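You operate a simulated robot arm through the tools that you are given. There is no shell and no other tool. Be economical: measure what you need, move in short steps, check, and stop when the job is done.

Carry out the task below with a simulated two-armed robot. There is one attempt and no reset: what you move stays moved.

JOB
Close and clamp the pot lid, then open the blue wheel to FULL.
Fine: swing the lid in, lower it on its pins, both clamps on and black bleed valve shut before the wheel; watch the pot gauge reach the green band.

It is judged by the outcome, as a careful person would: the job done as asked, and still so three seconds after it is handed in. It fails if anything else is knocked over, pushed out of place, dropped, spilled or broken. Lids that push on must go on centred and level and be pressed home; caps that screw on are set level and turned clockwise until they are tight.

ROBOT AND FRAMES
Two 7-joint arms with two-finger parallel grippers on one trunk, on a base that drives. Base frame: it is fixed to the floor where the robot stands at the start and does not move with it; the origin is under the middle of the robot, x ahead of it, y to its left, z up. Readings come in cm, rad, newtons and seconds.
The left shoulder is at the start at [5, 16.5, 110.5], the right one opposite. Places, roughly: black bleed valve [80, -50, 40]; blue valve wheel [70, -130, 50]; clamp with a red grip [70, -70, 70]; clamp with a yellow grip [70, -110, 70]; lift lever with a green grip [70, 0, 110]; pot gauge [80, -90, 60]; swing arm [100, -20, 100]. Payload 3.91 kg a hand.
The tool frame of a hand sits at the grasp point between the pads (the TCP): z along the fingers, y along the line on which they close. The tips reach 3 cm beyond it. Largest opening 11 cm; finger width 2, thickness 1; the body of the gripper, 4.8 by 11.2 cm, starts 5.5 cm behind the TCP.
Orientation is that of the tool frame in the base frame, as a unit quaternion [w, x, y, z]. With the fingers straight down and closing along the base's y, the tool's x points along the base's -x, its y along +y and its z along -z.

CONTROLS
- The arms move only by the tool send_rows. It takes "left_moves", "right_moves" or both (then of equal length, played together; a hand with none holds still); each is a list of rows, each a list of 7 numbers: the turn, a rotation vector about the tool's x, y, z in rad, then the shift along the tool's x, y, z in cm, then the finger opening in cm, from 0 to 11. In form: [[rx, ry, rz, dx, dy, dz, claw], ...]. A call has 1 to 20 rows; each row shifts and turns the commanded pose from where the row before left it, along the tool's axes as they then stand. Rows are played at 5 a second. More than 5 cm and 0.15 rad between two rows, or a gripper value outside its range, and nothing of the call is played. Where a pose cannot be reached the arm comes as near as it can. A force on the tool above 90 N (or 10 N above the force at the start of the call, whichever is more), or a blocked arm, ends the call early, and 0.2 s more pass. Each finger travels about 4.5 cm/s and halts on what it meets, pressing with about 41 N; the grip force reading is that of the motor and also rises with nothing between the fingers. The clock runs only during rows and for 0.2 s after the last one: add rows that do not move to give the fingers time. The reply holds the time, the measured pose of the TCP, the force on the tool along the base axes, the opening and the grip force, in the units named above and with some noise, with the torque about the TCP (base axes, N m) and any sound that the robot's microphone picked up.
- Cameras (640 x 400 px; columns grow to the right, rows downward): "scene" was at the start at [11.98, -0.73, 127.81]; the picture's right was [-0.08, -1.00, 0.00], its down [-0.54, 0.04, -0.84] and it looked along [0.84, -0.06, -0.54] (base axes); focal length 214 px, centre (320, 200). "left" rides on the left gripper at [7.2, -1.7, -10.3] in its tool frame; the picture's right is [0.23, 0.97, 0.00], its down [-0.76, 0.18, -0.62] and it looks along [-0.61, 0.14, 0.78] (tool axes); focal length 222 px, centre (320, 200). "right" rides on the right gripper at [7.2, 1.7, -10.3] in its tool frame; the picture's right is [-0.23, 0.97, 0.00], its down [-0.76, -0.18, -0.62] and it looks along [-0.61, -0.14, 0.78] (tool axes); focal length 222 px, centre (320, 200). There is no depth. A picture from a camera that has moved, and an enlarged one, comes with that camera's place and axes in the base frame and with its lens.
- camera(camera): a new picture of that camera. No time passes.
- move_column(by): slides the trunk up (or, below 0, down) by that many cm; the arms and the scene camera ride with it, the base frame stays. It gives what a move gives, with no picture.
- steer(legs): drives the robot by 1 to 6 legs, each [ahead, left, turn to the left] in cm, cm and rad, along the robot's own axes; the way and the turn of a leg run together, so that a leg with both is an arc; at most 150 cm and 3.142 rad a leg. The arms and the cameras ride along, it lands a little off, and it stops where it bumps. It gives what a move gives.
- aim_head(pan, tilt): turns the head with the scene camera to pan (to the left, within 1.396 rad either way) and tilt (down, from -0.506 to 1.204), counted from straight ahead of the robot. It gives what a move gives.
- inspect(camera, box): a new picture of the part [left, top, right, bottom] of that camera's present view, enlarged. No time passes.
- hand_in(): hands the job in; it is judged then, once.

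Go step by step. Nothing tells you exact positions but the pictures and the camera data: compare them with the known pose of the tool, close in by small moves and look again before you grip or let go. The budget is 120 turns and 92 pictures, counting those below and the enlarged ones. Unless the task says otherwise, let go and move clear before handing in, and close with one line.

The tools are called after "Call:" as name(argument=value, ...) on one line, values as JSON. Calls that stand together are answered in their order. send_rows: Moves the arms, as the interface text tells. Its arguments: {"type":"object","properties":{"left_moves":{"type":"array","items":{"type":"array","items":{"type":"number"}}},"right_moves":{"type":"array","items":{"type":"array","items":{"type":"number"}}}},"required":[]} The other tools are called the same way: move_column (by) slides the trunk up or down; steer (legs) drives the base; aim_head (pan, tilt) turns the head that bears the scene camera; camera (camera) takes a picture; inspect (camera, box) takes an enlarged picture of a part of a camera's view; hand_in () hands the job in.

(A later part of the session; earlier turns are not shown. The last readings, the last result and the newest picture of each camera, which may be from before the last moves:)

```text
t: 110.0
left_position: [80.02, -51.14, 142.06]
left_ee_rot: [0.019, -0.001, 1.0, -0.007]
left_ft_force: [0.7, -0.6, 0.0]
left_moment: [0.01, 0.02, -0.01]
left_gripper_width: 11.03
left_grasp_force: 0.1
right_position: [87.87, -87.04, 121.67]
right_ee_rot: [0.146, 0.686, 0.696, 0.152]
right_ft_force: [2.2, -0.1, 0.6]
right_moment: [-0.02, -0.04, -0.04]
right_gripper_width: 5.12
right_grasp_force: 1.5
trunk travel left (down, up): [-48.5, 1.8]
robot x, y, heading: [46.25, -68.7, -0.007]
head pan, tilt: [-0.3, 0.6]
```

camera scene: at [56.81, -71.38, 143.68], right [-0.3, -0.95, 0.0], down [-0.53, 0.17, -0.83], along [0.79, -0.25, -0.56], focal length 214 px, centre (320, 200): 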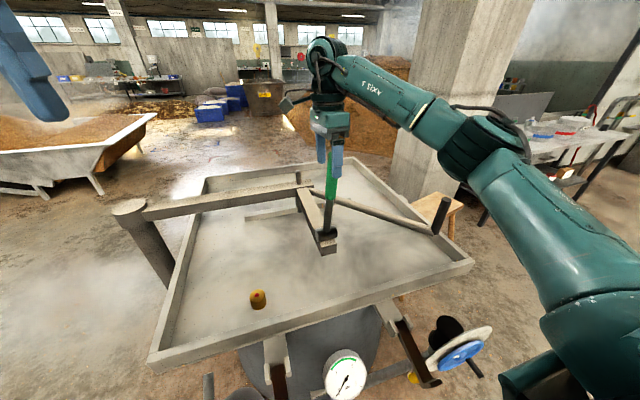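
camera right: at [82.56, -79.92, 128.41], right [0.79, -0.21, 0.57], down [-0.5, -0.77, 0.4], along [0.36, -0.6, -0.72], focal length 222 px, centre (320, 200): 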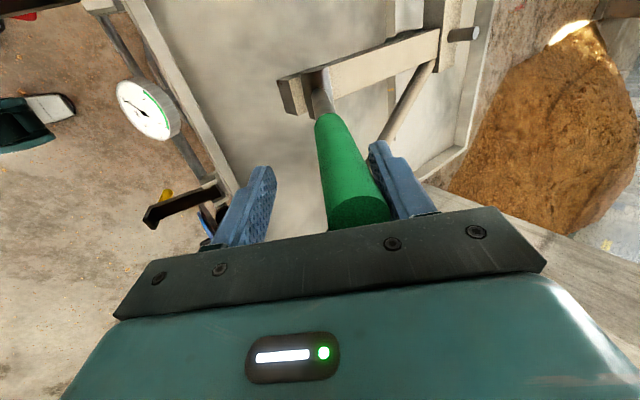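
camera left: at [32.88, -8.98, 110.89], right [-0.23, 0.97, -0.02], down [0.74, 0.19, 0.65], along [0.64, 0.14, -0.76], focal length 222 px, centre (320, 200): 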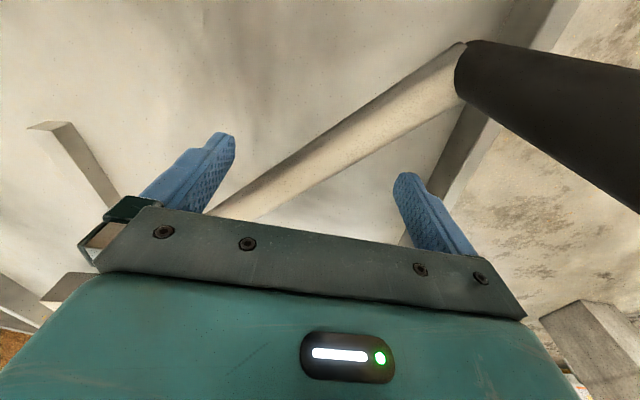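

Call:
send_rows(right_moves=[[-0.07, 0, 0, 0, -1.0, 0.4, 5], [-0.07, 0, 0, 0, -1.0, 0.4, 5], [-0.07, 0, 0, 0, -1.0, 0.4, 5], [0, 0, 0, 0, 0, 0, 5]])

Call:
camera(camera="right")

```text
t: 111.0
left_position: [80.07, -51.16, 142.1]
left_ee_rot: [0.02, -0.001, 1.0, -0.006]
left_ft_force: [0.2, 0.3, 0.0]
left_moment: [-0.04, 0.0, -0.01]
left_gripper_width: 11.0
left_grasp_force: 0.0
right_position: [86.03, -87.06, 119.43]
right_ee_rot: [0.217, 0.667, 0.677, 0.223]
right_ft_force: [2.3, -0.3, 1.7]
right_moment: [0.04, 0.06, -0.01]
right_gripper_width: 5.1
right_grasp_force: 1.3
trunk travel left (down, up): [-48.5, 1.8]
robot x, y, heading: [46.55, -68.56, -0.007]
head pan, tilt: [-0.3, 0.6]
```

```text
32 pictures are left
camera right: at [80.99, -79.95, 128.75], right [0.79, -0.22, 0.58], down [-0.5, -0.77, 0.39], along [0.36, -0.6, -0.72], focal length 222 px, centre (320, 200)
```

right: 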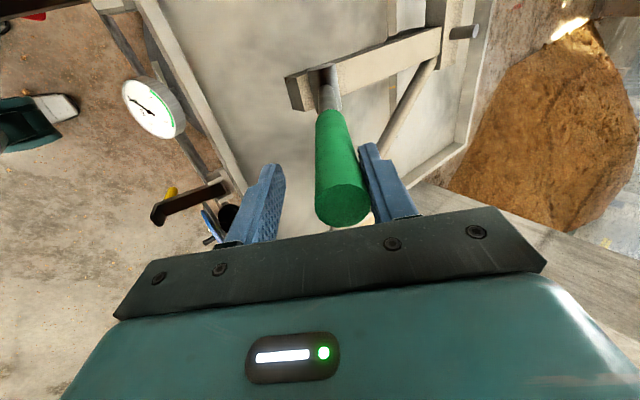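

Still moving freely. Continue slowly.

Call:
send_rows(right_moves=[[-0.05, 0, 0, 0, -0.8, 0.1, 5], [-0.05, 0, 0, 0, -0.8, 0.1, 5], [-0.05, 0, 0, 0, -0.8, 0.1, 5], [-0.05, 0, 0, 0, -0.8, 0.1, 5], [0, 0, 0, 0, 0, 0, 5]])

```text
t: 112.2
left_position: [80.14, -51.09, 142.22]
left_ee_rot: [0.021, -0.001, 1.0, -0.005]
left_ft_force: [0.1, -0.4, -0.3]
left_moment: [-0.02, 0.0, -0.01]
left_gripper_width: 10.98
left_grasp_force: 0.1
right_position: [87.29, -86.33, 117.89]
right_ee_rot: [0.283, 0.642, 0.651, 0.289]
right_ft_force: [0.1, 0.2, 0.7]
right_moment: [-0.01, 0.01, 0.02]
right_gripper_width: 5.02
right_grasp_force: 0.0
right hand out of reach, approached as far as the arm can: row 2, 3, 4
trunk travel left (down, up): [-48.5, 1.8]
robot x, y, heading: [46.45, -68.78, -0.009]
head pan, tilt: [-0.3, 0.6]
```

The arm is at a tilt limit. Untilt with wider fingers and use the far finger as a hook instead.

Call:
send_rows(right_moves=[[0, 0, 0, 0, 0, 0, 10], [0.12, 0, 0, 0, 0, 0, 10], [0.12, 0, 0, 0, 0, 0, 10], [0.12, 0, 0, 0, 0, 0, 10], [0.12, 0, 0, 0, 0, 0, 10], [0, 0, 0, 0, 0, 0, 10]])

Call:
camera(camera="right")

Call:
inspect(camera="scene", box=[130, 150, 490, 400])

```text
t: 113.6
left_position: [80.1, -51.16, 142.13]
left_ee_rot: [0.019, -0.001, 1.0, -0.006]
left_ft_force: [0.4, -0.2, -0.2]
left_moment: [0.02, -0.02, 0.04]
left_gripper_width: 11.02
left_grasp_force: 0.0
right_position: [87.24, -86.32, 117.88]
right_ee_rot: [0.121, 0.691, 0.701, 0.125]
right_ft_force: [-0.3, 0.8, 0.7]
right_moment: [0.02, -0.02, -0.05]
right_gripper_width: 10.0
right_grasp_force: 0.1
trunk travel left (down, up): [-48.5, 1.8]
robot x, y, heading: [46.29, -68.64, -0.007]
head pan, tilt: [-0.3, 0.6]
```

```text
31 pictures are left
camera right: at [85.08, -79.2, 128.18], right [0.92, -0.21, 0.33], down [-0.37, -0.77, 0.52], along [0.15, -0.6, -0.79], focal length 222 px, centre (320, 200)
```

right: 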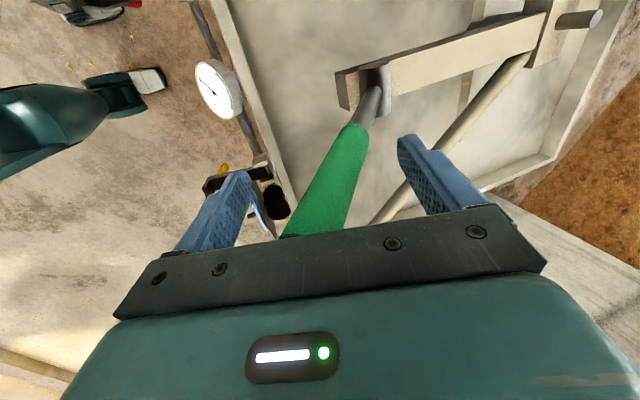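

```text
1.60 times, centred on (310, 275) of scene
camera zoom: at [58.08, -71.32, 143.57], right [-0.3, -0.95, 0.0], down [-0.54, 0.17, -0.83], along [0.79, -0.25, -0.56], focal length 343 px, centre (336, 80)
```

zoom: 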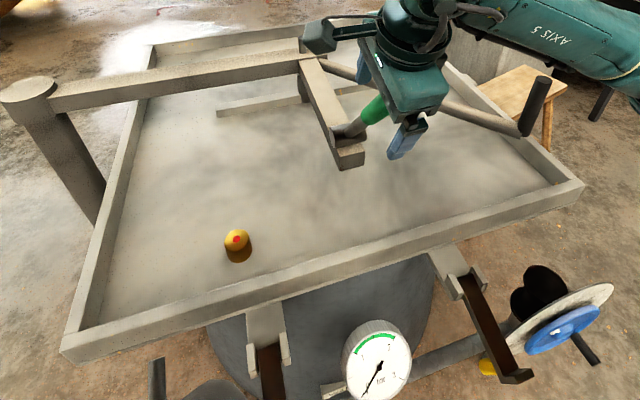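

The lid's stem appears to be going down. Continue pulling with the far finger as hook.

Call:
send_rows(right_moves=[[0, 0, 0, 0, -1.1, 0.1, 9], [0, 0, 0, 0, -1.1, 0.2, 8], [0, 0, 0, 0, -1.1, 0.3, 8], [0, 0, 0, 0, -1.1, 0.3, 8], [0, 0, 0, 0, -1.1, 0.3, 8], [0, 0, 0, 0, -1.1, 0.5, 8], [0, 0, 0, 0, 0, 0, 8]])

Call:
inspect(camera="scene", box=[130, 150, 490, 400])

```text
t: 115.2
left_position: [80.13, -50.37, 142.08]
left_ee_rot: [0.02, -0.002, 1.0, -0.009]
left_ft_force: [0.5, -0.1, 0.2]
left_moment: [-0.01, 0.0, 0.03]
left_gripper_width: 10.99
left_grasp_force: 0.0
right_position: [81.59, -85.34, 114.1]
right_ee_rot: [0.117, 0.687, 0.706, 0.131]
right_ft_force: [5.6, 44.2, -0.6]
right_moment: [0.64, -0.64, 2.25]
right_gripper_width: 8.3
right_grasp_force: 2.5
trunk travel left (down, up): [-48.5, 1.8]
robot x, y, heading: [46.67, -68.15, -0.009]
head pan, tilt: [-0.3, 0.6]
```

```text
1.60 times, centred on (310, 275) of scene
camera zoom: at [58.18, -70.56, 143.57], right [-0.3, -0.95, 0.01], down [-0.54, 0.17, -0.83], along [0.79, -0.25, -0.56], focal length 343 px, centre (336, 80)
```

zoom: 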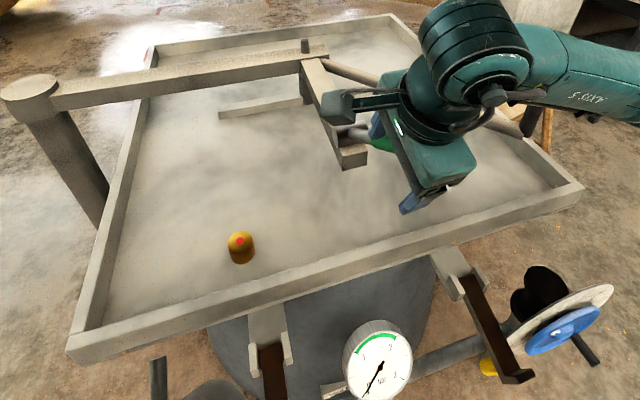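

Call:
camera(camera="right")

```text
28 pictures are left
camera right: at [79.38, -78.35, 124.46], right [0.92, -0.2, 0.33], down [-0.36, -0.78, 0.51], along [0.16, -0.59, -0.79], focal length 222 px, centre (320, 200)
```

right: 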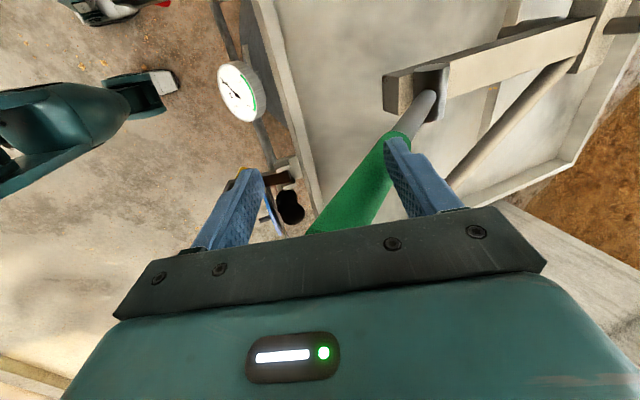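

Side load appeared; ease the hand +y slightly and re-read.

Call:
send_rows(right_moves=[[0, 0, 0, 0.7, 0, 0, 8], [0, 0, 0, 0.7, 0, -0.5, 8], [0, 0, 0, 0, 0, 0, 8]])

```text
t: 116.0
left_position: [80.09, -51.23, 142.28]
left_ee_rot: [0.02, 0.0, 1.0, -0.006]
left_ft_force: [-0.4, -0.2, 0.8]
left_moment: [-0.01, 0.0, 0.01]
left_gripper_width: 11.0
left_grasp_force: 0.1
right_position: [81.32, -85.3, 114.36]
right_ee_rot: [0.123, 0.693, 0.699, 0.124]
right_ft_force: [-0.2, 0.5, 0.1]
right_moment: [-0.01, -0.02, 0.01]
right_gripper_width: 8.02
right_grasp_force: 0.0
trunk travel left (down, up): [-48.5, 1.8]
robot x, y, heading: [46.82, -68.23, -0.007]
head pan, tilt: [-0.3, 0.6]
```

Call:
send_rows(right_moves=[[0, 0, 0, 0, -0.8, 0.64, 8], [0, 0, 0, 0, -0.8, 0.64, 8], [0, 0, 0, 0, -0.8, 0.64, 8], [0, 0, 0, 0, -0.8, 0.64, 8], [0, 0, 0, 0, -0.8, 0.64, 8], [0, 0, 0, 0, 0, 0, 8]])

Call:
inspect(camera="scene", box=[130, 150, 490, 400])

```text
t: 117.4
left_position: [80.04, -51.21, 142.27]
left_ee_rot: [0.021, -0.001, 1.0, -0.006]
left_ft_force: [-0.3, -0.3, 0.2]
left_moment: [0.0, 0.01, 0.0]
left_gripper_width: 11.01
left_grasp_force: 0.1
right_position: [79.59, -84.81, 110.15]
right_ee_rot: [0.122, 0.691, 0.701, 0.125]
right_ft_force: [-2.8, -0.3, 3.0]
right_moment: [-0.04, -0.22, -0.08]
right_gripper_width: 8.0
right_grasp_force: 0.1
right hand out of reach, approached as far as the arm can: row 4, 5
trunk travel left (down, up): [-48.5, 1.8]
robot x, y, heading: [46.79, -68.65, -0.01]
head pan, tilt: [-0.3, 0.6]
```

```text
1.60 times, centred on (310, 275) of scene
camera zoom: at [58.02, -71.32, 143.57], right [-0.3, -0.95, 0.0], down [-0.54, 0.17, -0.83], along [0.79, -0.25, -0.56], focal length 343 px, centre (336, 80)
```

zoom: 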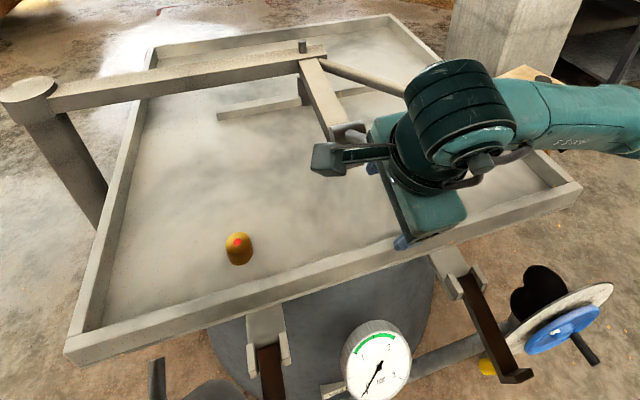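

The lid is descending. The arm ran out of room, so slide the hand out sideways, lift, untilt, close to a fist, back the base off, and push the lever down from above.

Call:
send_rows(right_moves=[[0, 0, 0, 3.5, 0, 0, 8], [0, 0, 0, 3.5, 0, 0, 8], [0, 0, 0, 0, 0, -3, 8], [0, 0, 0, 0, 0, -4, 6], [0, 0, 0, 0, 0, -4, 4], [0.12, 0, 0, 0, 0, -2, 2], [0.12, 0, 0, 0, 0, 0, 0], [0.11, 0, 0, 0, 0, 0, 0], [0, 0, 0, 0, 0, 0, 0]])

Call:
steer(legs=[[-12, 0, 0]])

Call:
camera(camera="scene")

```text
t: 119.4
left_position: [80.07, -51.21, 142.29]
left_ee_rot: [0.02, 0.0, 1.0, -0.007]
left_ft_force: [0.1, -1.0, 0.0]
left_moment: [0.04, -0.01, 0.02]
left_gripper_width: 11.0
left_grasp_force: 0.1
right_position: [75.14, -77.94, 122.46]
right_ee_rot: [-0.001, 0.701, 0.713, 0.002]
right_ft_force: [-0.2, 0.1, -0.5]
right_moment: [-0.03, -0.03, 0.0]
right_gripper_width: 0.03
right_grasp_force: 38.1
trunk travel left (down, up): [-48.5, 1.8]
robot x, y, heading: [46.44, -68.99, -0.002]
head pan, tilt: [-0.3, 0.6]
```

```text
t: 120.7
left_position: [67.91, -51.04, 142.22]
left_ee_rot: [0.02, -0.002, 1.0, -0.006]
left_ft_force: [1.2, -0.7, 0.0]
left_moment: [0.0, -0.03, -0.01]
left_gripper_width: 11.0
left_grasp_force: 0.0
right_position: [63.07, -77.83, 122.4]
right_ee_rot: [0.0, 0.701, 0.713, 0.003]
right_ft_force: [0.1, 0.2, -0.4]
right_moment: [0.02, -0.02, 0.01]
right_gripper_width: 0.0
right_grasp_force: 37.3
trunk travel left (down, up): [-48.5, 1.8]
robot x, y, heading: [34.52, -68.58, -0.004]
head pan, tilt: [-0.3, 0.6]
```

```text
26 pictures are left
camera scene: at [46.04, -71.22, 143.57], right [-0.3, -0.95, 0.0], down [-0.54, 0.17, -0.83], along [0.79, -0.25, -0.56], focal length 214 px, centre (320, 200)
```

scene: 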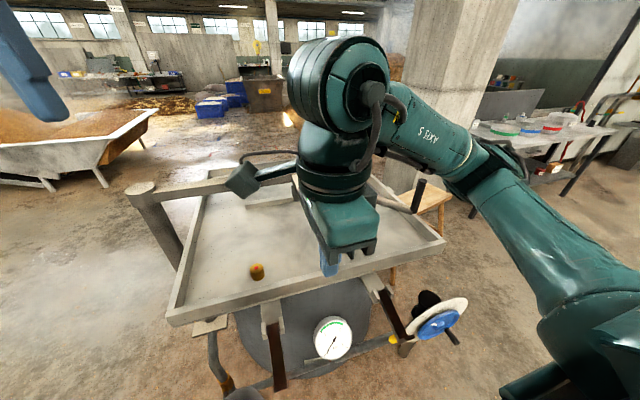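

Call:
send_rows(right_moves=[[0, 0, 0, -3, 0, -2, 0], [0, 0, 0, -3, 4, 0, 0], [0, 0, 0, -2.7, 5, 0, 0], [0, 0, 0, 0, 5, 0, 0], [0, 0, 0, 0, 5, 0, 0], [0, 0, 0, 0, 0, 0, 0]])

Call:
camera(camera="right")

```text
refused: row 3 steps farther than a row can; nothing moved
```

```text
25 pictures are left
camera right: at [64.51, -70.59, 132.8], right [0.98, -0.21, 0.0], down [-0.17, -0.77, 0.62], along [-0.13, -0.61, -0.78], focal length 222 px, centre (320, 200)
```

right: 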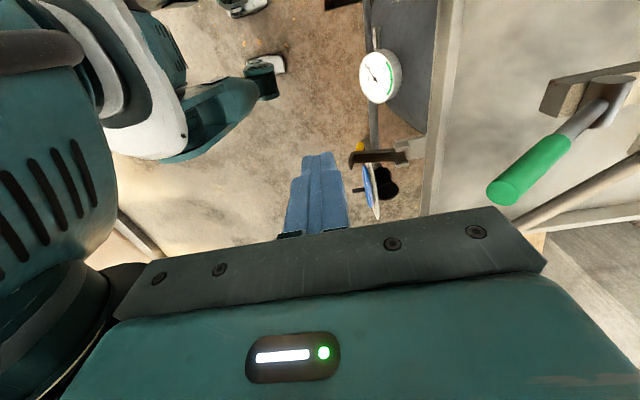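

Lever at ~56°, tip ≈[80,-87,115]. Move the fist above it (smaller rows).

Call:
send_rows(right_moves=[[0, 0, 0, -3, 0, -2, 0], [0, 0, 0, -3, 3.5, 0, 0], [0, 0, 0, -3, 3.5, 0, 0], [0, 0, 0, 0, 4, 0, 0], [0, 0, 0, 0, 4, 0, 0], [0, 0, 0, 0, 4.3, 0, 0], [0, 0, 0, 0, 0, 3, 0], [0, 0, 0, 0, 0, 0, 0]])

Call:
send_rows(right_moves=[[0, 0, 0, 0, 0, 1.5, 0], [0, 0, 0, 0, 0, 1.5, 0], [0, 0, 0, 0, 0, 1.5, 0], [0, 0, 0, 0, 0, 1, 0], [0, 0, 0, 0, 0, 1, 0], [0, 0, 0, 0, 0, 1, 0], [0, 0, 0, 0, 0, 0, 0]])

Call:
camera(camera="right")

```text
t: 122.5
left_position: [68.03, -50.86, 142.15]
left_ee_rot: [0.02, -0.001, 1.0, -0.007]
left_ft_force: [-0.5, 0.0, 0.2]
left_moment: [0.0, -0.02, -0.04]
left_gripper_width: 11.03
left_grasp_force: 0.0
right_position: [82.58, -86.54, 121.42]
right_ee_rot: [0.001, 0.7, 0.714, 0.003]
right_ft_force: [0.7, -0.4, 0.1]
right_moment: [-0.03, -0.01, -0.01]
right_gripper_width: 0.02
right_grasp_force: 37.8
trunk travel left (down, up): [-48.5, 1.8]
robot x, y, heading: [34.92, -68.58, -0.007]
head pan, tilt: [-0.3, 0.6]
```

```text
t: 124.0
left_position: [67.99, -51.09, 142.24]
left_ee_rot: [0.02, -0.002, 1.0, -0.005]
left_ft_force: [-0.5, 0.7, -0.3]
left_moment: [0.01, 0.01, 0.0]
left_gripper_width: 10.99
left_grasp_force: 0.1
right_position: [82.65, -86.52, 113.79]
right_ee_rot: [-0.001, 0.701, 0.713, 0.002]
right_ft_force: [-0.5, 0.1, 0.0]
right_moment: [0.04, -0.01, 0.02]
right_gripper_width: 0.01
right_grasp_force: 37.5
trunk travel left (down, up): [-48.5, 1.8]
robot x, y, heading: [34.51, -68.64, -0.003]
head pan, tilt: [-0.3, 0.6]
```

```text
24 pictures are left
camera right: at [84.12, -79.27, 124.17], right [0.98, -0.21, 0.0], down [-0.17, -0.77, 0.62], along [-0.13, -0.61, -0.78], focal length 222 px, centre (320, 200)
```

right: 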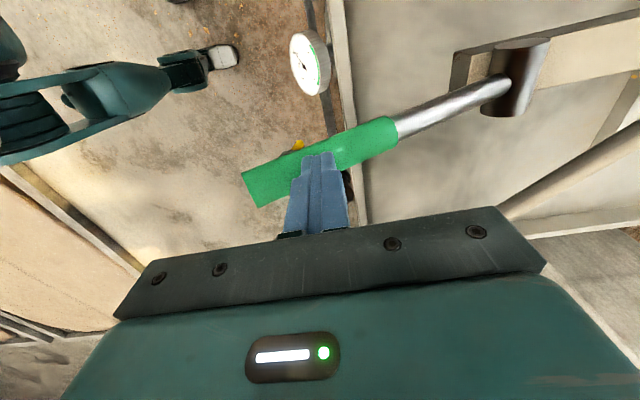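

Lever is going down easily. Continue.

Call:
send_rows(right_moves=[[0, 0, 0, 0, 0, 1, 0], [0, 0, 0, 0, 0, 1, 0], [0, 0, 0, 0, 0, 1, 0], [0, 0, 0, 0, 0, 1, 0], [0, 0, 0, 0, 0, 1, 0], [0, 0, 0, 0, 0, 1, 0], [0, 0, 0, 0, 0, 1, 0], [0, 0, 0, 0, 0, 1, 0], [0, 0, 0, 0, 0, 1, 0], [0, 0, 0, 0, 0, 0, 0]])

Call:
camera(camera="scene")

```text
t: 126.2
left_position: [68.04, -51.05, 142.24]
left_ee_rot: [0.02, -0.002, 1.0, -0.007]
left_ft_force: [-0.1, 0.5, 0.1]
left_moment: [0.02, -0.01, 0.01]
left_gripper_width: 11.02
left_grasp_force: 0.0
right_position: [82.49, -86.46, 105.04]
right_ee_rot: [0.001, 0.701, 0.713, 0.003]
right_ft_force: [-1.4, 1.5, 1.7]
right_moment: [0.03, 0.03, -0.04]
right_gripper_width: 0.02
right_grasp_force: 37.6
trunk travel left (down, up): [-48.5, 1.8]
robot x, y, heading: [34.64, -68.52, -0.004]
head pan, tilt: [-0.3, 0.6]
```

```text
23 pictures are left
camera scene: at [46.09, -71.19, 143.56], right [-0.3, -0.95, 0.0], down [-0.54, 0.17, -0.83], along [0.79, -0.25, -0.56], focal length 214 px, centre (320, 200)
```

scene: 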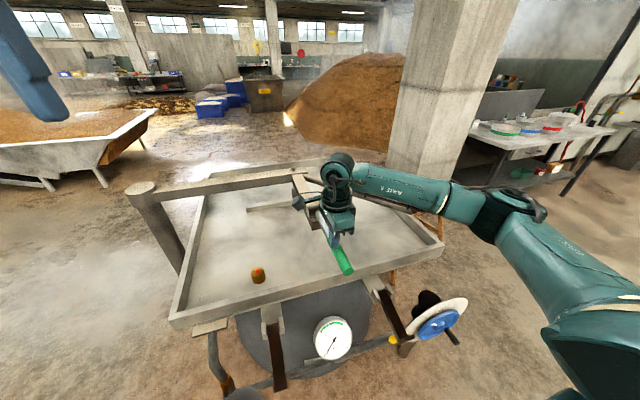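

Lid is visibly lower. Keep pressing until it stops.

Call:
send_rows(right_moves=[[0, 0, 0, 0, 0, 0.8, 0], [0, 0, 0, 0, 0, 0.8, 0], [0, 0, 0, 0, 0, 0.8, 0], [0, 0, 0, 0, 0, 0.8, 0], [0, 0, 0, 0, 0, 0.8, 0], [0, 0, 0, 0, 0, 0.8, 0], [0, 0, 0, 0, 0, 0, 0]])

```text
t: 127.2
left_position: [67.51, -51.04, 142.24]
left_ee_rot: [0.022, -0.002, 1.0, -0.007]
left_ft_force: [-0.1, -0.3, 0.1]
left_moment: [0.03, 0.02, 0.0]
left_gripper_width: 11.0
left_grasp_force: 0.0
right_position: [82.8, -86.17, 104.1]
right_ee_rot: [0.006, 0.7, 0.714, 0.02]
right_ft_force: [-18.3, 6.1, 37.7]
right_moment: [-0.2, 0.7, -0.18]
right_gripper_width: 0.0
right_grasp_force: 37.8
trunk travel left (down, up): [-48.5, 1.8]
robot x, y, heading: [34.34, -68.63, -0.009]
head pan, tilt: [-0.3, 0.6]
stopped in row 4 (right hand): the force on the tool passed its limit (the readings are from after the stop); the commanded pose is now the measured one
```

The lever hit its end stop. Lift off, and go check the seating from the right.

Call:
send_rows(right_moves=[[0, 0, 0, 0, 0, -4, 2], [0, 0, 0, 0, 0, -4, 4], [0, 0, 0, 0, -4, -4, 6], [0, 0, 0, 0, -4, 0, 6]])

Call:
steer(legs=[[-14, 0, 0], [0, -120, 0]])

Call:
aim_head(pan=0.55, tilt=0.45)

Call:
inspect(camera="scene", box=[180, 130, 420, 290])

```text
refused: row 3 steps farther than a row can; nothing moved
```

```text
t: 134.2
left_position: [52.47, -171.29, 142.25]
left_ee_rot: [0.019, 0.005, 1.0, -0.007]
left_ft_force: [-0.2, -0.1, 0.6]
left_moment: [0.0, 0.02, -0.01]
left_gripper_width: 10.99
left_grasp_force: 0.0
right_position: [67.0, -206.93, 103.32]
right_ee_rot: [0.006, 0.708, 0.706, 0.015]
right_ft_force: [-0.7, -0.5, -1.0]
right_moment: [0.0, -0.02, 0.03]
right_gripper_width: 0.02
right_grasp_force: 37.2
trunk travel left (down, up): [-48.5, 1.8]
robot x, y, heading: [19.16, -188.8, -0.027]
head pan, tilt: [-0.3, 0.6]
```

```text
t: 135.4
left_position: [52.61, -171.21, 142.18]
left_ee_rot: [0.021, 0.006, 1.0, -0.007]
left_ft_force: [-0.8, 0.0, 0.1]
left_moment: [0.0, 0.0, -0.04]
left_gripper_width: 11.0
left_grasp_force: 0.1
right_position: [66.99, -206.92, 103.35]
right_ee_rot: [0.006, 0.707, 0.707, 0.013]
right_ft_force: [-0.1, 0.4, 0.9]
right_moment: [0.03, -0.01, -0.02]
right_gripper_width: 0.0
right_grasp_force: 37.5
trunk travel left (down, up): [-48.5, 1.8]
robot x, y, heading: [18.74, -188.13, -0.013]
head pan, tilt: [0.55, 0.45]
```

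```text
2.50 times, centred on (300, 210) of scene
camera zoom: at [29.83, -183.61, 144.92], right [0.5, -0.86, 0.0], down [-0.38, -0.22, -0.9], along [0.78, 0.45, -0.44], focal length 536 px, centre (370, 175)
```

zoom: 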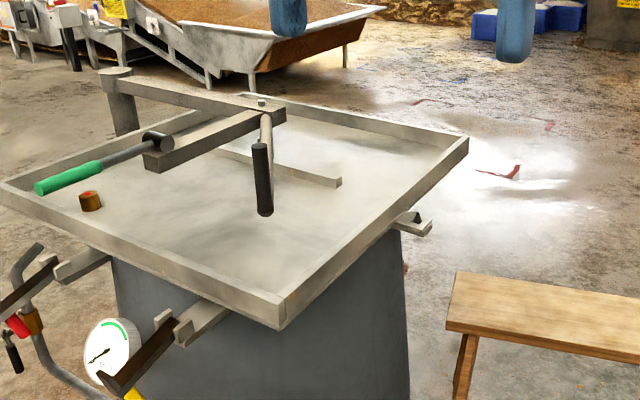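

Call:
inspect(camera="scene", box=[296, 200, 356, 245])

```text
8.89 times, centred on (326, 222) of scene
camera zoom: at [29.83, -183.61, 144.92], right [0.5, -0.86, 0.0], down [-0.38, -0.22, -0.9], along [0.78, 0.45, -0.44], focal length 1906 px, centre (267, 0)
```

zoom: 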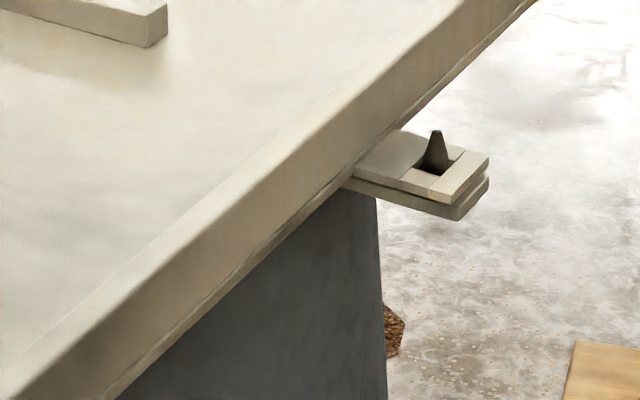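

The pin is through the eye and the plate is seated flush. Next, the clamps: drive to the front centre and look closely.

Call:
send_rows(right_moves=[[0, 0, 0, 0, -2, -3, 6], [0, 0, 0, 0, -3, -3, 6], [0, 0, 0, 0, -3, -3, 6], [0, 0, 0, 0, -3, 0, 6]])

Call:
steer(legs=[[0, 98, 0.01]])

Call:
aim_head(pan=0.0, tilt=0.8)

Call:
camera(camera="scene")

Call:
inspect(camera="scene", box=[190, 110, 450, 270])

```text
t: 136.4
left_position: [52.49, -171.22, 142.15]
left_ee_rot: [0.02, 0.006, 1.0, -0.006]
left_ft_force: [-0.4, 0.1, -0.7]
left_moment: [0.02, -0.01, -0.02]
left_gripper_width: 11.03
left_grasp_force: 0.0
right_position: [55.62, -207.11, 112.09]
right_ee_rot: [0.006, 0.707, 0.707, 0.013]
right_ft_force: [1.1, 0.2, -0.3]
right_moment: [0.01, -0.03, -0.01]
right_gripper_width: 6.0
right_grasp_force: 0.1
trunk travel left (down, up): [-48.5, 1.8]
robot x, y, heading: [18.73, -187.93, -0.018]
head pan, tilt: [0.55, 0.45]
```

```text
t: 141.4
left_position: [54.43, -74.79, 142.26]
left_ee_rot: [0.02, 0.006, 1.0, -0.008]
left_ft_force: [-0.8, -0.3, 0.5]
left_moment: [-0.02, 0.0, 0.03]
left_gripper_width: 11.01
left_grasp_force: 0.1
right_position: [57.85, -110.5, 112.09]
right_ee_rot: [0.006, 0.706, 0.708, 0.014]
right_ft_force: [-0.7, -0.3, 0.9]
right_moment: [0.0, 0.01, 0.0]
right_gripper_width: 5.98
right_grasp_force: 0.2
trunk travel left (down, up): [-48.5, 1.8]
robot x, y, heading: [21.11, -91.63, -0.021]
head pan, tilt: [0.55, 0.45]
```

```text
t: 142.4
left_position: [54.39, -74.87, 142.15]
left_ee_rot: [0.02, 0.006, 1.0, -0.006]
left_ft_force: [-0.8, 0.3, -0.1]
left_moment: [0.0, -0.01, -0.01]
left_gripper_width: 11.0
left_grasp_force: 0.1
right_position: [57.76, -110.67, 112.01]
right_ee_rot: [0.007, 0.706, 0.709, 0.013]
right_ft_force: [-0.7, 0.0, 0.1]
right_moment: [0.03, 0.0, 0.02]
right_gripper_width: 5.99
right_grasp_force: 0.1
trunk travel left (down, up): [-48.5, 1.8]
robot x, y, heading: [20.78, -91.68, -0.023]
head pan, tilt: [0.0, 0.799]
```

```text
20 pictures are left
camera scene: at [31.91, -92.07, 141.89], right [-0.02, -1.0, 0.0], down [-0.72, 0.01, -0.7], along [0.7, -0.01, -0.72], focal length 214 px, centre (320, 200)
```

scene: 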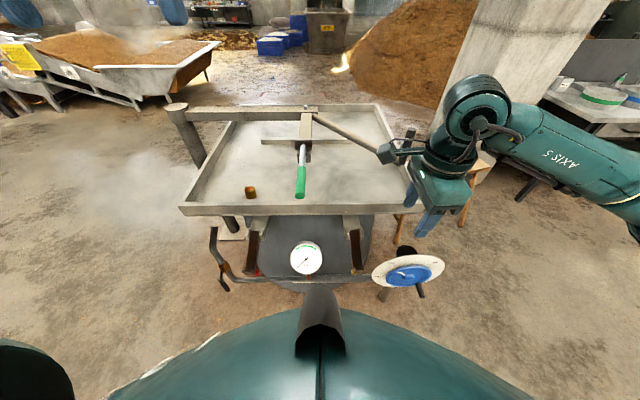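

```text
2.46 times, centred on (320, 190) of scene
camera zoom: at [31.91, -92.07, 141.89], right [-0.02, -1.0, 0.0], down [-0.72, 0.01, -0.7], along [0.7, -0.01, -0.72], focal length 528 px, centre (320, 225)
```

zoom: 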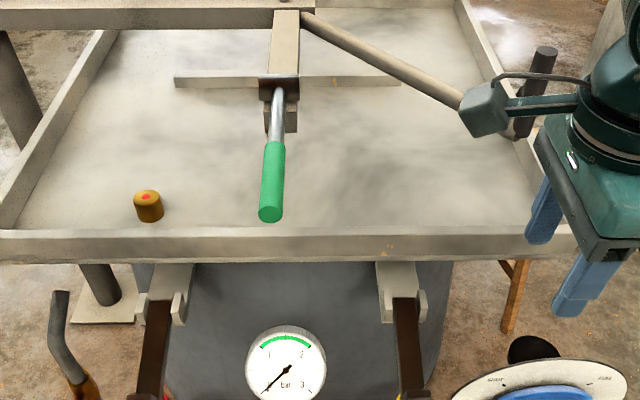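

Clamp hinges are near [77,-69,80] and [77,-105,80], arms hanging with grips at about z 62. I'll lower the trunk and bring the left hand over the red clamp's end (fingers close along y).

Call:
move_column(by=-26)

Call:
send_rows(right_moves=[[0, 0, 0, 0, -4, 0, 6], [0, 0, 0, 0, -4, 0, 6], [0, 0, 0, -2, -4, -3, 6], [0, 0, 0, -3, 0, -3, 6], [0, 0, 0, 0, 0, -4, 6]], left_moves=[[0, 0, 0, 0, 0, 4, 8], [0, 0, 0, 0, 0, 4, 8], [0, 0, 0, 0, 0, 4, 8], [0, 0, 0, 0, 0, 4, 8], [0, 0, 0, 0, 0, 4, 8]])

Call:
steer(legs=[[15, 5.5, 0.02]])

Call:
aim_head(pan=0.2, tilt=0.9)

Call:
camera(camera="scene")

Call:
camera(camera="left")

```text
t: 145.1
left_position: [54.4, -74.95, 116.16]
left_ee_rot: [0.02, 0.005, 1.0, -0.006]
left_ft_force: [-0.8, -0.1, 0.0]
left_moment: [-0.03, 0.0, 0.0]
left_gripper_width: 11.01
left_grasp_force: 0.1
right_position: [57.73, -110.67, 86.1]
right_ee_rot: [0.006, 0.706, 0.708, 0.013]
right_ft_force: [0.5, 0.2, -0.1]
right_moment: [0.0, 0.02, 0.02]
right_gripper_width: 5.96
right_grasp_force: 0.1
trunk travel left (down, up): [-22.5, 27.8]
robot x, y, heading: [20.93, -91.99, -0.018]
head pan, tilt: [0.0, 0.799]
```

```text
refused: row 3 steps farther than a row can; nothing moved
```

```text
t: 146.5
left_position: [68.82, -68.76, 116.3]
left_ee_rot: [0.02, -0.006, 1.0, -0.006]
left_ft_force: [0.0, 0.5, -0.1]
left_moment: [0.0, 0.0, -0.02]
left_gripper_width: 11.0
left_grasp_force: 0.1
right_position: [72.83, -104.45, 86.11]
right_ee_rot: [0.005, 0.699, 0.715, 0.014]
right_ft_force: [-0.4, -0.4, 0.1]
right_moment: [0.0, 0.01, -0.03]
right_gripper_width: 5.96
right_grasp_force: 0.0
trunk travel left (down, up): [-22.5, 27.8]
robot x, y, heading: [35.21, -86.56, 0.002]
head pan, tilt: [0.0, 0.799]
```

```text
t: 147.2
left_position: [68.91, -68.8, 116.27]
left_ee_rot: [0.02, -0.005, 1.0, -0.007]
left_ft_force: [0.0, 0.0, -0.4]
left_moment: [-0.04, 0.02, -0.01]
left_gripper_width: 10.98
left_grasp_force: 0.0
right_position: [72.88, -104.46, 86.02]
right_ee_rot: [0.006, 0.698, 0.716, 0.014]
right_ft_force: [0.5, 0.5, 0.4]
right_moment: [-0.02, 0.01, 0.02]
right_gripper_width: 6.01
right_grasp_force: 0.1
trunk travel left (down, up): [-22.5, 27.8]
robot x, y, heading: [35.54, -86.63, -0.0]
head pan, tilt: [0.201, 0.901]
```

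```text
18 pictures are left
camera scene: at [46.0, -85.02, 115.09], right [0.2, -0.98, 0.0], down [-0.77, -0.16, -0.62], along [0.61, 0.12, -0.78], focal length 214 px, centre (320, 200)
```

scene: 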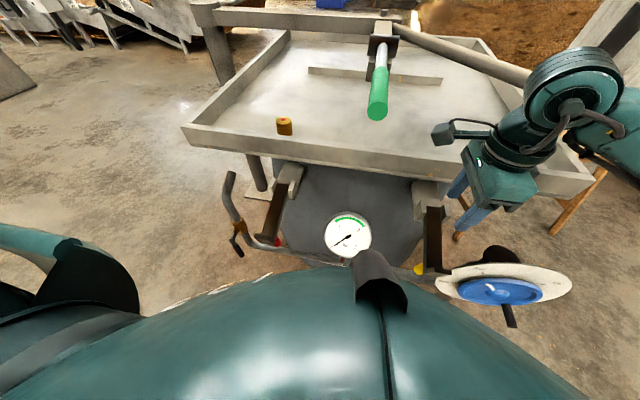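

```text
17 pictures are left
camera left: at [61.15, -70.43, 126.3], right [-0.24, 0.97, -0.02], down [0.73, 0.19, 0.65], along [0.64, 0.14, -0.76], focal length 222 px, centre (320, 200)
```

left: 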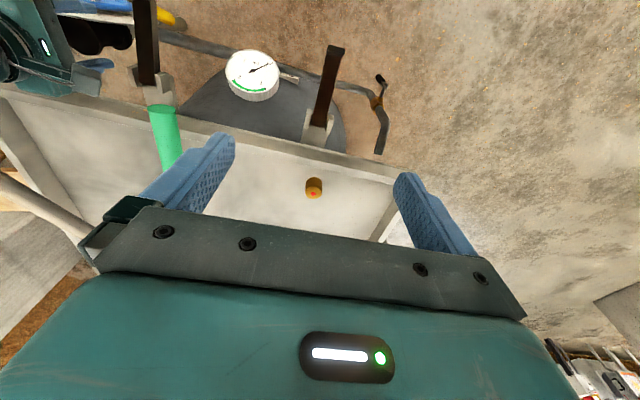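

Triangulated: red clamp hinge ≈[81,-68,76.5], arm end ≈[66.8,-67.2,71] (nearly horizontal). Lower the left hand over the arm end.

Call:
send_rows(left_moves=[[0, 0, 0, 0, 1.5, 4, 8], [0, 0, 0, 0, 0, 5, 8], [0, 0, 0, 0, 0, 5, 8], [0, 0, 0, 0, 0, 5, 8], [0, 0, 0, 0, 0, 5, 7], [0, 0, 0, 0, 0, 5, 7], [0, 0, 0, 0, 0, 5, 7], [0, 0, 0, 0, 0, 4, 7], [0, 0, 0, 0, 0, 2, 7], [0, 0, 0, 0, 0, 0, 7]])

Call:
camera(camera="left")

```text
t: 149.4
left_position: [70.52, -67.71, 76.21]
left_ee_rot: [0.02, -0.005, 1.0, -0.006]
left_ft_force: [0.2, -0.6, 0.9]
left_moment: [-0.01, 0.02, -0.02]
left_gripper_width: 7.0
left_grasp_force: 0.1
right_position: [72.81, -104.52, 86.03]
right_ee_rot: [0.006, 0.699, 0.715, 0.014]
right_ft_force: [0.7, 0.8, -0.7]
right_moment: [0.0, -0.02, 0.01]
right_gripper_width: 6.01
right_grasp_force: 0.1
trunk travel left (down, up): [-22.5, 27.8]
robot x, y, heading: [35.71, -86.69, 0.002]
head pan, tilt: [0.201, 0.901]
```

```text
16 pictures are left
camera left: at [62.76, -69.42, 86.36], right [-0.24, 0.97, -0.02], down [0.73, 0.19, 0.65], along [0.64, 0.14, -0.76], focal length 222 px, centre (320, 200)
```

left: 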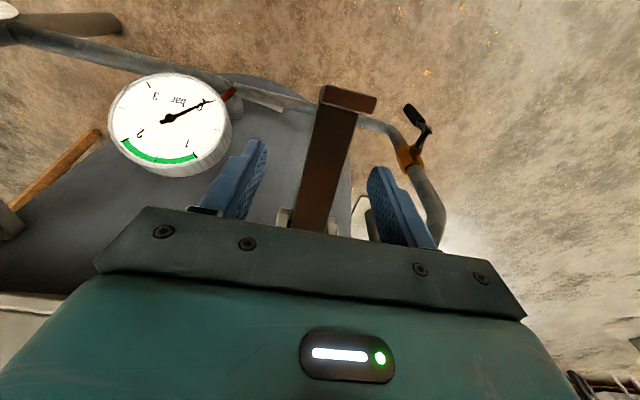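

Call:
send_rows(left_moves=[[0, 0, 0, 0.3, 0, 2.5, 7], [0, 0, 0, 0.3, 0, 2.5, 7], [0, 0, 0, 0, 0, 0, 4], [0, 0, 0, 0, 0, 0, 1], [0, 0, 0, 0, 0, 0, 1], [0, 0, 0, 0, 0, 0, 1], [0, 0, 0, 0, 0, 0, 1]])

Call:
send_rows(left_moves=[[0, 0, 0, 0.7, 0, -2, 1], [0, 0, 0, 0.4, 0, -2.1, 1], [0, 0, 0, 0.1, 0, -2.2, 1], [0, 0, 0, -0.4, 0, -2.1, 1], [0, 0, 0, 0, 0, 0, 1]])

```text
t: 151.0
left_position: [69.95, -67.62, 71.35]
left_ee_rot: [0.02, -0.005, 1.0, -0.006]
left_ft_force: [-0.3, 0.1, -0.3]
left_moment: [0.0, -0.02, -0.04]
left_gripper_width: 1.0
left_grasp_force: 0.0
right_position: [72.79, -104.47, 86.17]
right_ee_rot: [0.006, 0.699, 0.715, 0.014]
right_ft_force: [-0.3, -0.8, -0.7]
right_moment: [0.02, 0.01, -0.03]
right_gripper_width: 6.01
right_grasp_force: 0.2
trunk travel left (down, up): [-22.5, 27.8]
robot x, y, heading: [35.29, -86.24, 0.006]
head pan, tilt: [0.201, 0.901]
```

```text
t: 152.2
left_position: [68.85, -67.87, 79.51]
left_ee_rot: [0.02, -0.005, 1.0, -0.007]
left_ft_force: [-0.4, 0.1, 0.4]
left_moment: [0.0, -0.01, 0.0]
left_gripper_width: 1.01
left_grasp_force: 0.1
right_position: [72.83, -104.55, 86.05]
right_ee_rot: [0.006, 0.699, 0.715, 0.014]
right_ft_force: [0.2, 1.1, 0.8]
right_moment: [-0.02, -0.02, -0.02]
right_gripper_width: 6.01
right_grasp_force: 0.0
trunk travel left (down, up): [-22.5, 27.8]
robot x, y, heading: [35.49, -86.42, 0.001]
head pan, tilt: [0.201, 0.901]
```

The fingers closed on nothing — the arm is lower than I thought. Look again.

Call:
inspect(camera="scene", box=[200, 130, 400, 270])

```text
2.86 times, centred on (300, 200) of scene
camera zoom: at [46.0, -85.02, 115.09], right [0.2, -0.98, 0.0], down [-0.77, -0.16, -0.62], along [0.61, 0.12, -0.78], focal length 613 px, centre (377, 200)
```

zoom: 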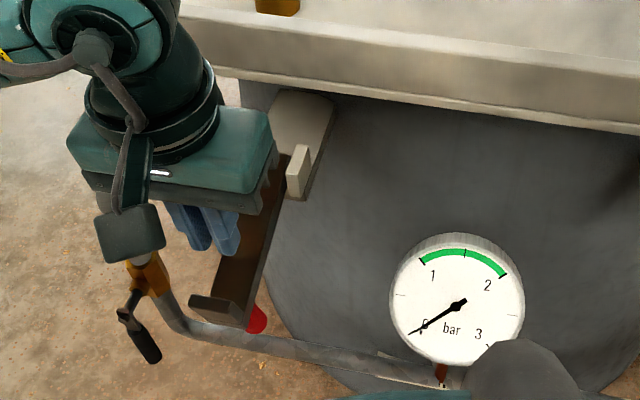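

The arm bar is lower, with an upturned lip at its end. Reopen and go 5 cm deeper, slightly inboard.

Call:
send_rows(left_moves=[[0, 0, 0, -1.2, 0.3, -1, 4], [0, 0, 0, -1.2, 0, 0, 7], [0, 0, 0, 0, 0, 3, 7], [0, 0, 0, 0, 0, 4, 7], [0, 0, 0, 0, 0, 4, 7], [0, 0, 0, 0, 0, 2.5, 7], [0, 0, 0, 0, 0, 1.5, 7], [0, 0, 0, 0, 0, 0, 5], [0, 0, 0, 0, 0, 0, 1], [0, 0, 0, 0, 0, 0, 1], [0, 0, 0, 0, 0, 0, 1], [0, 0, 0, 0, 0, 0, 1]])

```text
t: 154.8
left_position: [71.8, -66.83, 65.58]
left_ee_rot: [0.019, -0.009, 1.0, 0.003]
left_ft_force: [-5.9, 53.8, 6.8]
left_moment: [-1.15, -1.07, -0.88]
left_gripper_width: 3.62
left_grasp_force: 44.7
right_position: [72.78, -104.34, 86.12]
right_ee_rot: [0.006, 0.698, 0.716, 0.013]
right_ft_force: [0.2, -0.1, 0.1]
right_moment: [0.01, -0.03, -0.01]
right_gripper_width: 6.0
right_grasp_force: 0.1
trunk travel left (down, up): [-22.5, 27.8]
robot x, y, heading: [35.48, -86.56, 0.005]
head pan, tilt: [0.201, 0.901]
```

Gripped the arm (3.6 cm). Relieve the side load and start raising it along its arc.

Call:
send_rows(left_moves=[[0, 0, 0, 0, 0.7, 0, 1], [0, 0, 0, 1.7, 0, -1.6, 1], [0, 0, 0, 1.4, 0, -1.9, 1], [0, 0, 0, 1.0, 0, -2.0, 1], [0, 0, 0, 0, 0, 0, 1]])

```text
t: 155.6
left_position: [70.65, -66.78, 68.34]
left_ee_rot: [0.035, -0.01, 0.999, -0.004]
left_ft_force: [28.9, -1.7, -21.4]
left_moment: [0.45, 2.08, -1.23]
left_gripper_width: 3.6
left_grasp_force: 26.1
right_position: [73.03, -104.75, 86.01]
right_ee_rot: [0.005, 0.7, 0.714, 0.012]
right_ft_force: [0.9, -0.5, 0.0]
right_moment: [0.02, 0.01, 0.03]
right_gripper_width: 5.99
right_grasp_force: 0.0
trunk travel left (down, up): [-22.5, 27.8]
robot x, y, heading: [35.95, -86.59, -0.003]
head pan, tilt: [0.201, 0.901]
stopped in row 4 (left hand): the force on the tool passed its limit (the readings are from after the stop); the commanded pose is now the measured one
```

Call:
inspect(camera="scene", box=[200, 130, 400, 270])

```text
2.86 times, centred on (300, 200) of scene
camera zoom: at [46.45, -85.06, 115.02], right [0.2, -0.98, 0.0], down [-0.77, -0.15, -0.62], along [0.61, 0.12, -0.79], focal length 613 px, centre (377, 200)
```

zoom: 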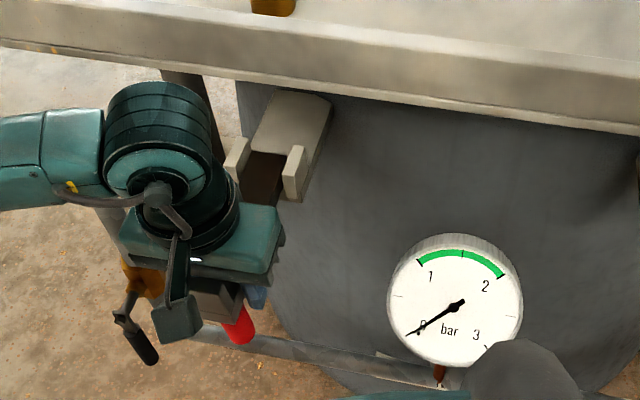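

The arm is rising. Continue more slowly along the arc.

Call:
send_rows(left_moves=[[0, 0, 0, 0.3, 0, -0.7, 1], [0, 0, 0, 0.55, 0, -0.9, 1], [0, 0, 0, 0.5, 0, -0.95, 1], [0, 0, 0, 0.4, 0, -1, 1], [0, 0, 0, 0.3, 0, -1, 1], [0, 0, 0, 0.2, 0, -1, 1], [0, 0, 0, 0.1, 0, -1.05, 1], [0, 0, 0, 0, 0, -1.05, 1], [0, 0, 0, 0, 0, 0, 1]])

```text
t: 156.1
left_position: [70.65, -66.78, 68.65]
left_ee_rot: [0.034, -0.009, 0.999, -0.005]
left_ft_force: [33.5, -4.5, -36.2]
left_moment: [-0.32, 3.75, -2.13]
left_gripper_width: 3.65
left_grasp_force: 45.2
right_position: [73.27, -104.85, 85.89]
right_ee_rot: [0.005, 0.701, 0.713, 0.012]
right_ft_force: [0.6, 0.0, 1.1]
right_moment: [0.04, 0.01, -0.02]
right_gripper_width: 5.98
right_grasp_force: 0.0
trunk travel left (down, up): [-22.5, 27.8]
robot x, y, heading: [35.82, -86.72, -0.007]
head pan, tilt: [0.201, 0.901]
stopped in row 2 (left hand): the force on the tool passed its limit (the readings are from after the stop); the commanded pose is now the measured one
```

The arm's hook lip jams under the palm when it rotates. Better: release, back off, and point the fingers forward so I can lift the arm from below and swing it up with its hook over the rim.

Call:
send_rows(left_moves=[[0, 0, 0, -0.3, 0, 0.5, 5], [0, 0, 0, 0, 0, 0, 7], [0, 0, 0, 0, 0, 0, 7], [0, 0, 0, 0, 0, -4, 7], [0, 0, 0, 0, 0, -4, 7], [0, 0, 0, 0, 0, -4, 7], [0, 0, 0, 0, 0, -3, 7]])

Call:
steer(legs=[[-26, 0, 0]])

Call:
send_rows(left_moves=[[0, -0.143, 0, 0, 0, 0, 4], [0, -0.143, 0, 0, 0, 0, 2], [0, -0.143, 0, 0, 0, 0, 0], [0, -0.143, 0, 0, 0, 0, 0], [0, -0.143, 0, 0, 0, 0, 0], [0, -0.143, 0, 0, 0, 0, 0], [0, -0.143, 0, 0, 0, 0, 0], [0, -0.143, 0, 0, 0, 0, 0], [0, -0.143, 0, 0, 0, 0, 0], [0, -0.143, 0, 0, 0, 0, 0], [0, -0.13, 0, 0, 0, 0, 0], [0, 0, 0, 0, 0, 0, 0]], right_moves=[[-0.143, 0, 0, 0, 0, 0, 4], [-0.143, 0, 0, 0, 0, 0, 2], [-0.143, 0, 0, 0, 0, 0, 0], [-0.143, 0, 0, 0, 0, 0, 0], [-0.143, 0, 0, 0, 0, 0, 0], [-0.143, 0, 0, 0, 0, 0, 0], [-0.143, 0, 0, 0, 0, 0, 0], [-0.143, 0, 0, 0, 0, 0, 0], [-0.143, 0, 0, 0, 0, 0, 0], [-0.143, 0, 0, 0, 0, 0, 0], [-0.13, 0, 0, 0, 0, 0, 0], [0, 0, 0, 0, 0, 0, 0]])

Call:
aim_head(pan=0.0, tilt=0.6)

Call:
camera(camera="scene")

```text
t: 157.7
left_position: [69.35, -66.64, 83.67]
left_ee_rot: [0.035, -0.01, 0.999, -0.005]
left_ft_force: [-0.2, 0.9, -0.1]
left_moment: [-0.03, 0.01, -0.02]
left_gripper_width: 7.0
left_grasp_force: 0.0
right_position: [72.99, -104.78, 86.12]
right_ee_rot: [0.006, 0.701, 0.713, 0.014]
right_ft_force: [0.6, -0.4, -0.1]
right_moment: [0.01, 0.01, 0.01]
right_gripper_width: 6.01
right_grasp_force: 0.1
trunk travel left (down, up): [-22.5, 27.8]
robot x, y, heading: [35.9, -86.32, -0.002]
head pan, tilt: [0.201, 0.901]
```

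```text
t: 159.5
left_position: [43.49, -66.64, 83.64]
left_ee_rot: [0.037, -0.01, 0.999, -0.004]
left_ft_force: [-0.3, 0.1, -0.1]
left_moment: [0.0, -0.03, -0.02]
left_gripper_width: 7.0
left_grasp_force: 0.0
right_position: [46.79, -104.68, 86.07]
right_ee_rot: [0.005, 0.701, 0.713, 0.014]
right_ft_force: [-0.4, -0.4, 0.4]
right_moment: [0.05, -0.01, 0.0]
right_gripper_width: 6.02
right_grasp_force: 0.1
trunk travel left (down, up): [-22.5, 27.8]
robot x, y, heading: [9.64, -86.34, -0.006]
head pan, tilt: [0.201, 0.901]
```

```text
t: 162.1
left_position: [51.41, -68.55, 82.8]
left_ee_rot: [0.462, -0.007, 0.887, -0.002]
left_ft_force: [-0.5, -0.6, 0.3]
left_moment: [-0.02, 0.0, -0.01]
left_gripper_width: 0.0
left_grasp_force: 37.4
left hand out of reach, approached as far as the arm can: row 2, 3, 4, 5, 6, 7, 8, 9, 10, 11
right_position: [52.31, -103.43, 85.69]
right_ee_rot: [0.341, 0.612, 0.62, 0.353]
right_ft_force: [0.4, 1.1, -0.1]
right_moment: [-0.04, -0.02, 0.01]
right_gripper_width: 0.02
right_grasp_force: 37.5
right hand out of reach, approached as far as the arm can: row 4, 5, 6, 7, 8, 9, 10, 11
trunk travel left (down, up): [-22.5, 27.8]
robot x, y, heading: [9.62, -86.76, -0.003]
head pan, tilt: [0.201, 0.901]
```

```text
t: 162.9
left_position: [51.43, -68.56, 82.86]
left_ee_rot: [0.462, -0.007, 0.887, -0.003]
left_ft_force: [0.1, -0.3, 0.1]
left_moment: [-0.02, -0.06, 0.02]
left_gripper_width: 0.0
left_grasp_force: 37.6
right_position: [52.36, -103.5, 85.75]
right_ee_rot: [0.342, 0.612, 0.62, 0.353]
right_ft_force: [0.7, -0.5, -0.4]
right_moment: [0.0, 0.01, 0.01]
right_gripper_width: 0.0
right_grasp_force: 37.5
trunk travel left (down, up): [-22.5, 27.8]
robot x, y, heading: [9.47, -86.64, -0.009]
head pan, tilt: [0.0, 0.6]
```

```text
13 pictures are left
camera scene: at [21.52, -86.53, 117.56], right [0.0, -1.0, 0.0], down [-0.57, 0.0, -0.82], along [0.82, 0.0, -0.57], focal length 214 px, centre (320, 200)
```

scene: 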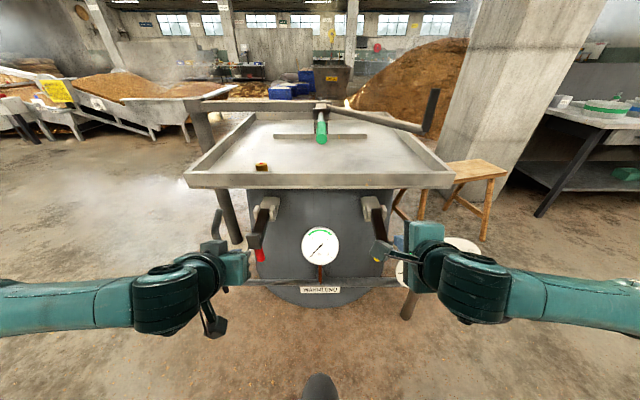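

Call:
camera(camera="left")

Call:
inspect(camera="scene", box=[180, 180, 440, 300])

```text
12 pictures are left
camera left: at [38.74, -70.36, 82.95], right [-0.14, 0.97, -0.2], down [-0.08, 0.19, 0.98], along [0.99, 0.15, 0.05], focal length 222 px, centre (320, 200)
```

left: 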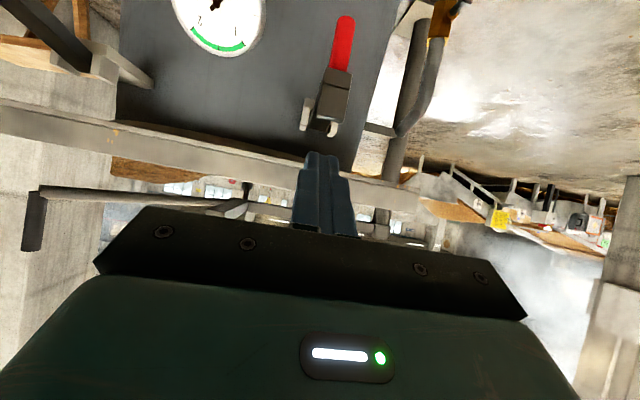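

```text
2.46 times, centred on (310, 240) of scene
camera zoom: at [21.52, -86.53, 117.56], right [0.0, -1.0, 0.0], down [-0.57, 0.0, -0.82], along [0.82, 0.0, -0.57], focal length 528 px, centre (345, 102)
```

zoom: 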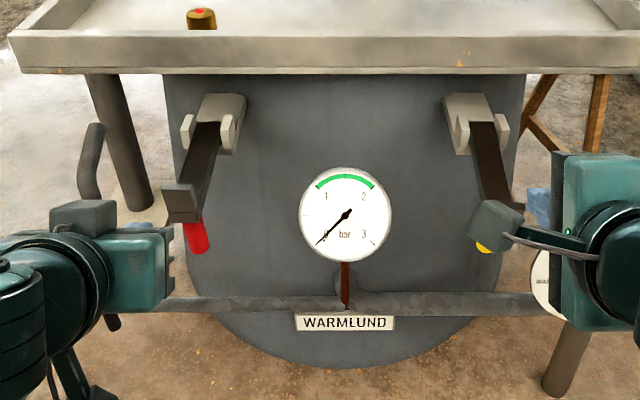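

Now it's clear: the arm is horizontal (hinge ≈[80,71]), with an upturned hook at its end and the red grip hanging below it at about [67.5,-67.4,65]. I'll pinch the grip from the front (fingers along y) and swing it up 90°. First reposition the left hand.

Call:
send_rows(left_moves=[[0, 0, 0, 4, 0.5, 0, 6], [0, 0, 0, 4, 0.5, 0, 6], [0, 0, 0, 4, 0, 0, 6], [0, 0, 0, 3, 0, 0, 6], [0, 0, 0, 0, 0, 0, 6]])

```text
t: 164.1
left_position: [49.68, -69.98, 79.36]
left_ee_rot: [0.456, -0.005, 0.89, -0.011]
left_ft_force: [0.5, -0.4, -0.6]
left_moment: [0.01, 0.0, -0.01]
left_gripper_width: 5.99
left_grasp_force: 0.0
left hand out of reach, approached as far as the arm can: row 1, 2, 3, 4
right_position: [52.28, -103.56, 85.66]
right_ee_rot: [0.341, 0.612, 0.62, 0.354]
right_ft_force: [0.2, -0.3, 0.2]
right_moment: [0.01, 0.0, -0.02]
right_gripper_width: 0.01
right_grasp_force: 38.6
trunk travel left (down, up): [-22.5, 27.8]
robot x, y, heading: [9.57, -86.32, -0.009]
head pan, tilt: [0.0, 0.6]
```

Call:
move_column(by=-14)

Call:
send_rows(left_moves=[[0, 0, 0, -3, 0, 3, 6], [0, 0, 0, -3, 0, 4, 6], [0, 0, 0, -3, 0.5, 4, 6], [0, 0, 0, 0, 0.5, 4, 6], [0, 0, 0, 0, 0, 0, 6]])

```text
t: 165.8
left_position: [49.62, -70.07, 65.43]
left_ee_rot: [0.456, -0.004, 0.89, -0.011]
left_ft_force: [-0.5, 0.0, -0.3]
left_moment: [0.0, 0.03, -0.02]
left_gripper_width: 5.99
left_grasp_force: 0.0
right_position: [52.26, -103.49, 71.74]
right_ee_rot: [0.341, 0.612, 0.62, 0.354]
right_ft_force: [0.0, 0.0, -0.2]
right_moment: [-0.02, -0.01, 0.02]
right_gripper_width: 0.0
right_grasp_force: 38.2
trunk travel left (down, up): [-8.5, 41.8]
robot x, y, heading: [9.58, -86.68, -0.003]
head pan, tilt: [0.0, 0.6]
```

```text
refused: row 3 steps farther than a row can; nothing moved
```

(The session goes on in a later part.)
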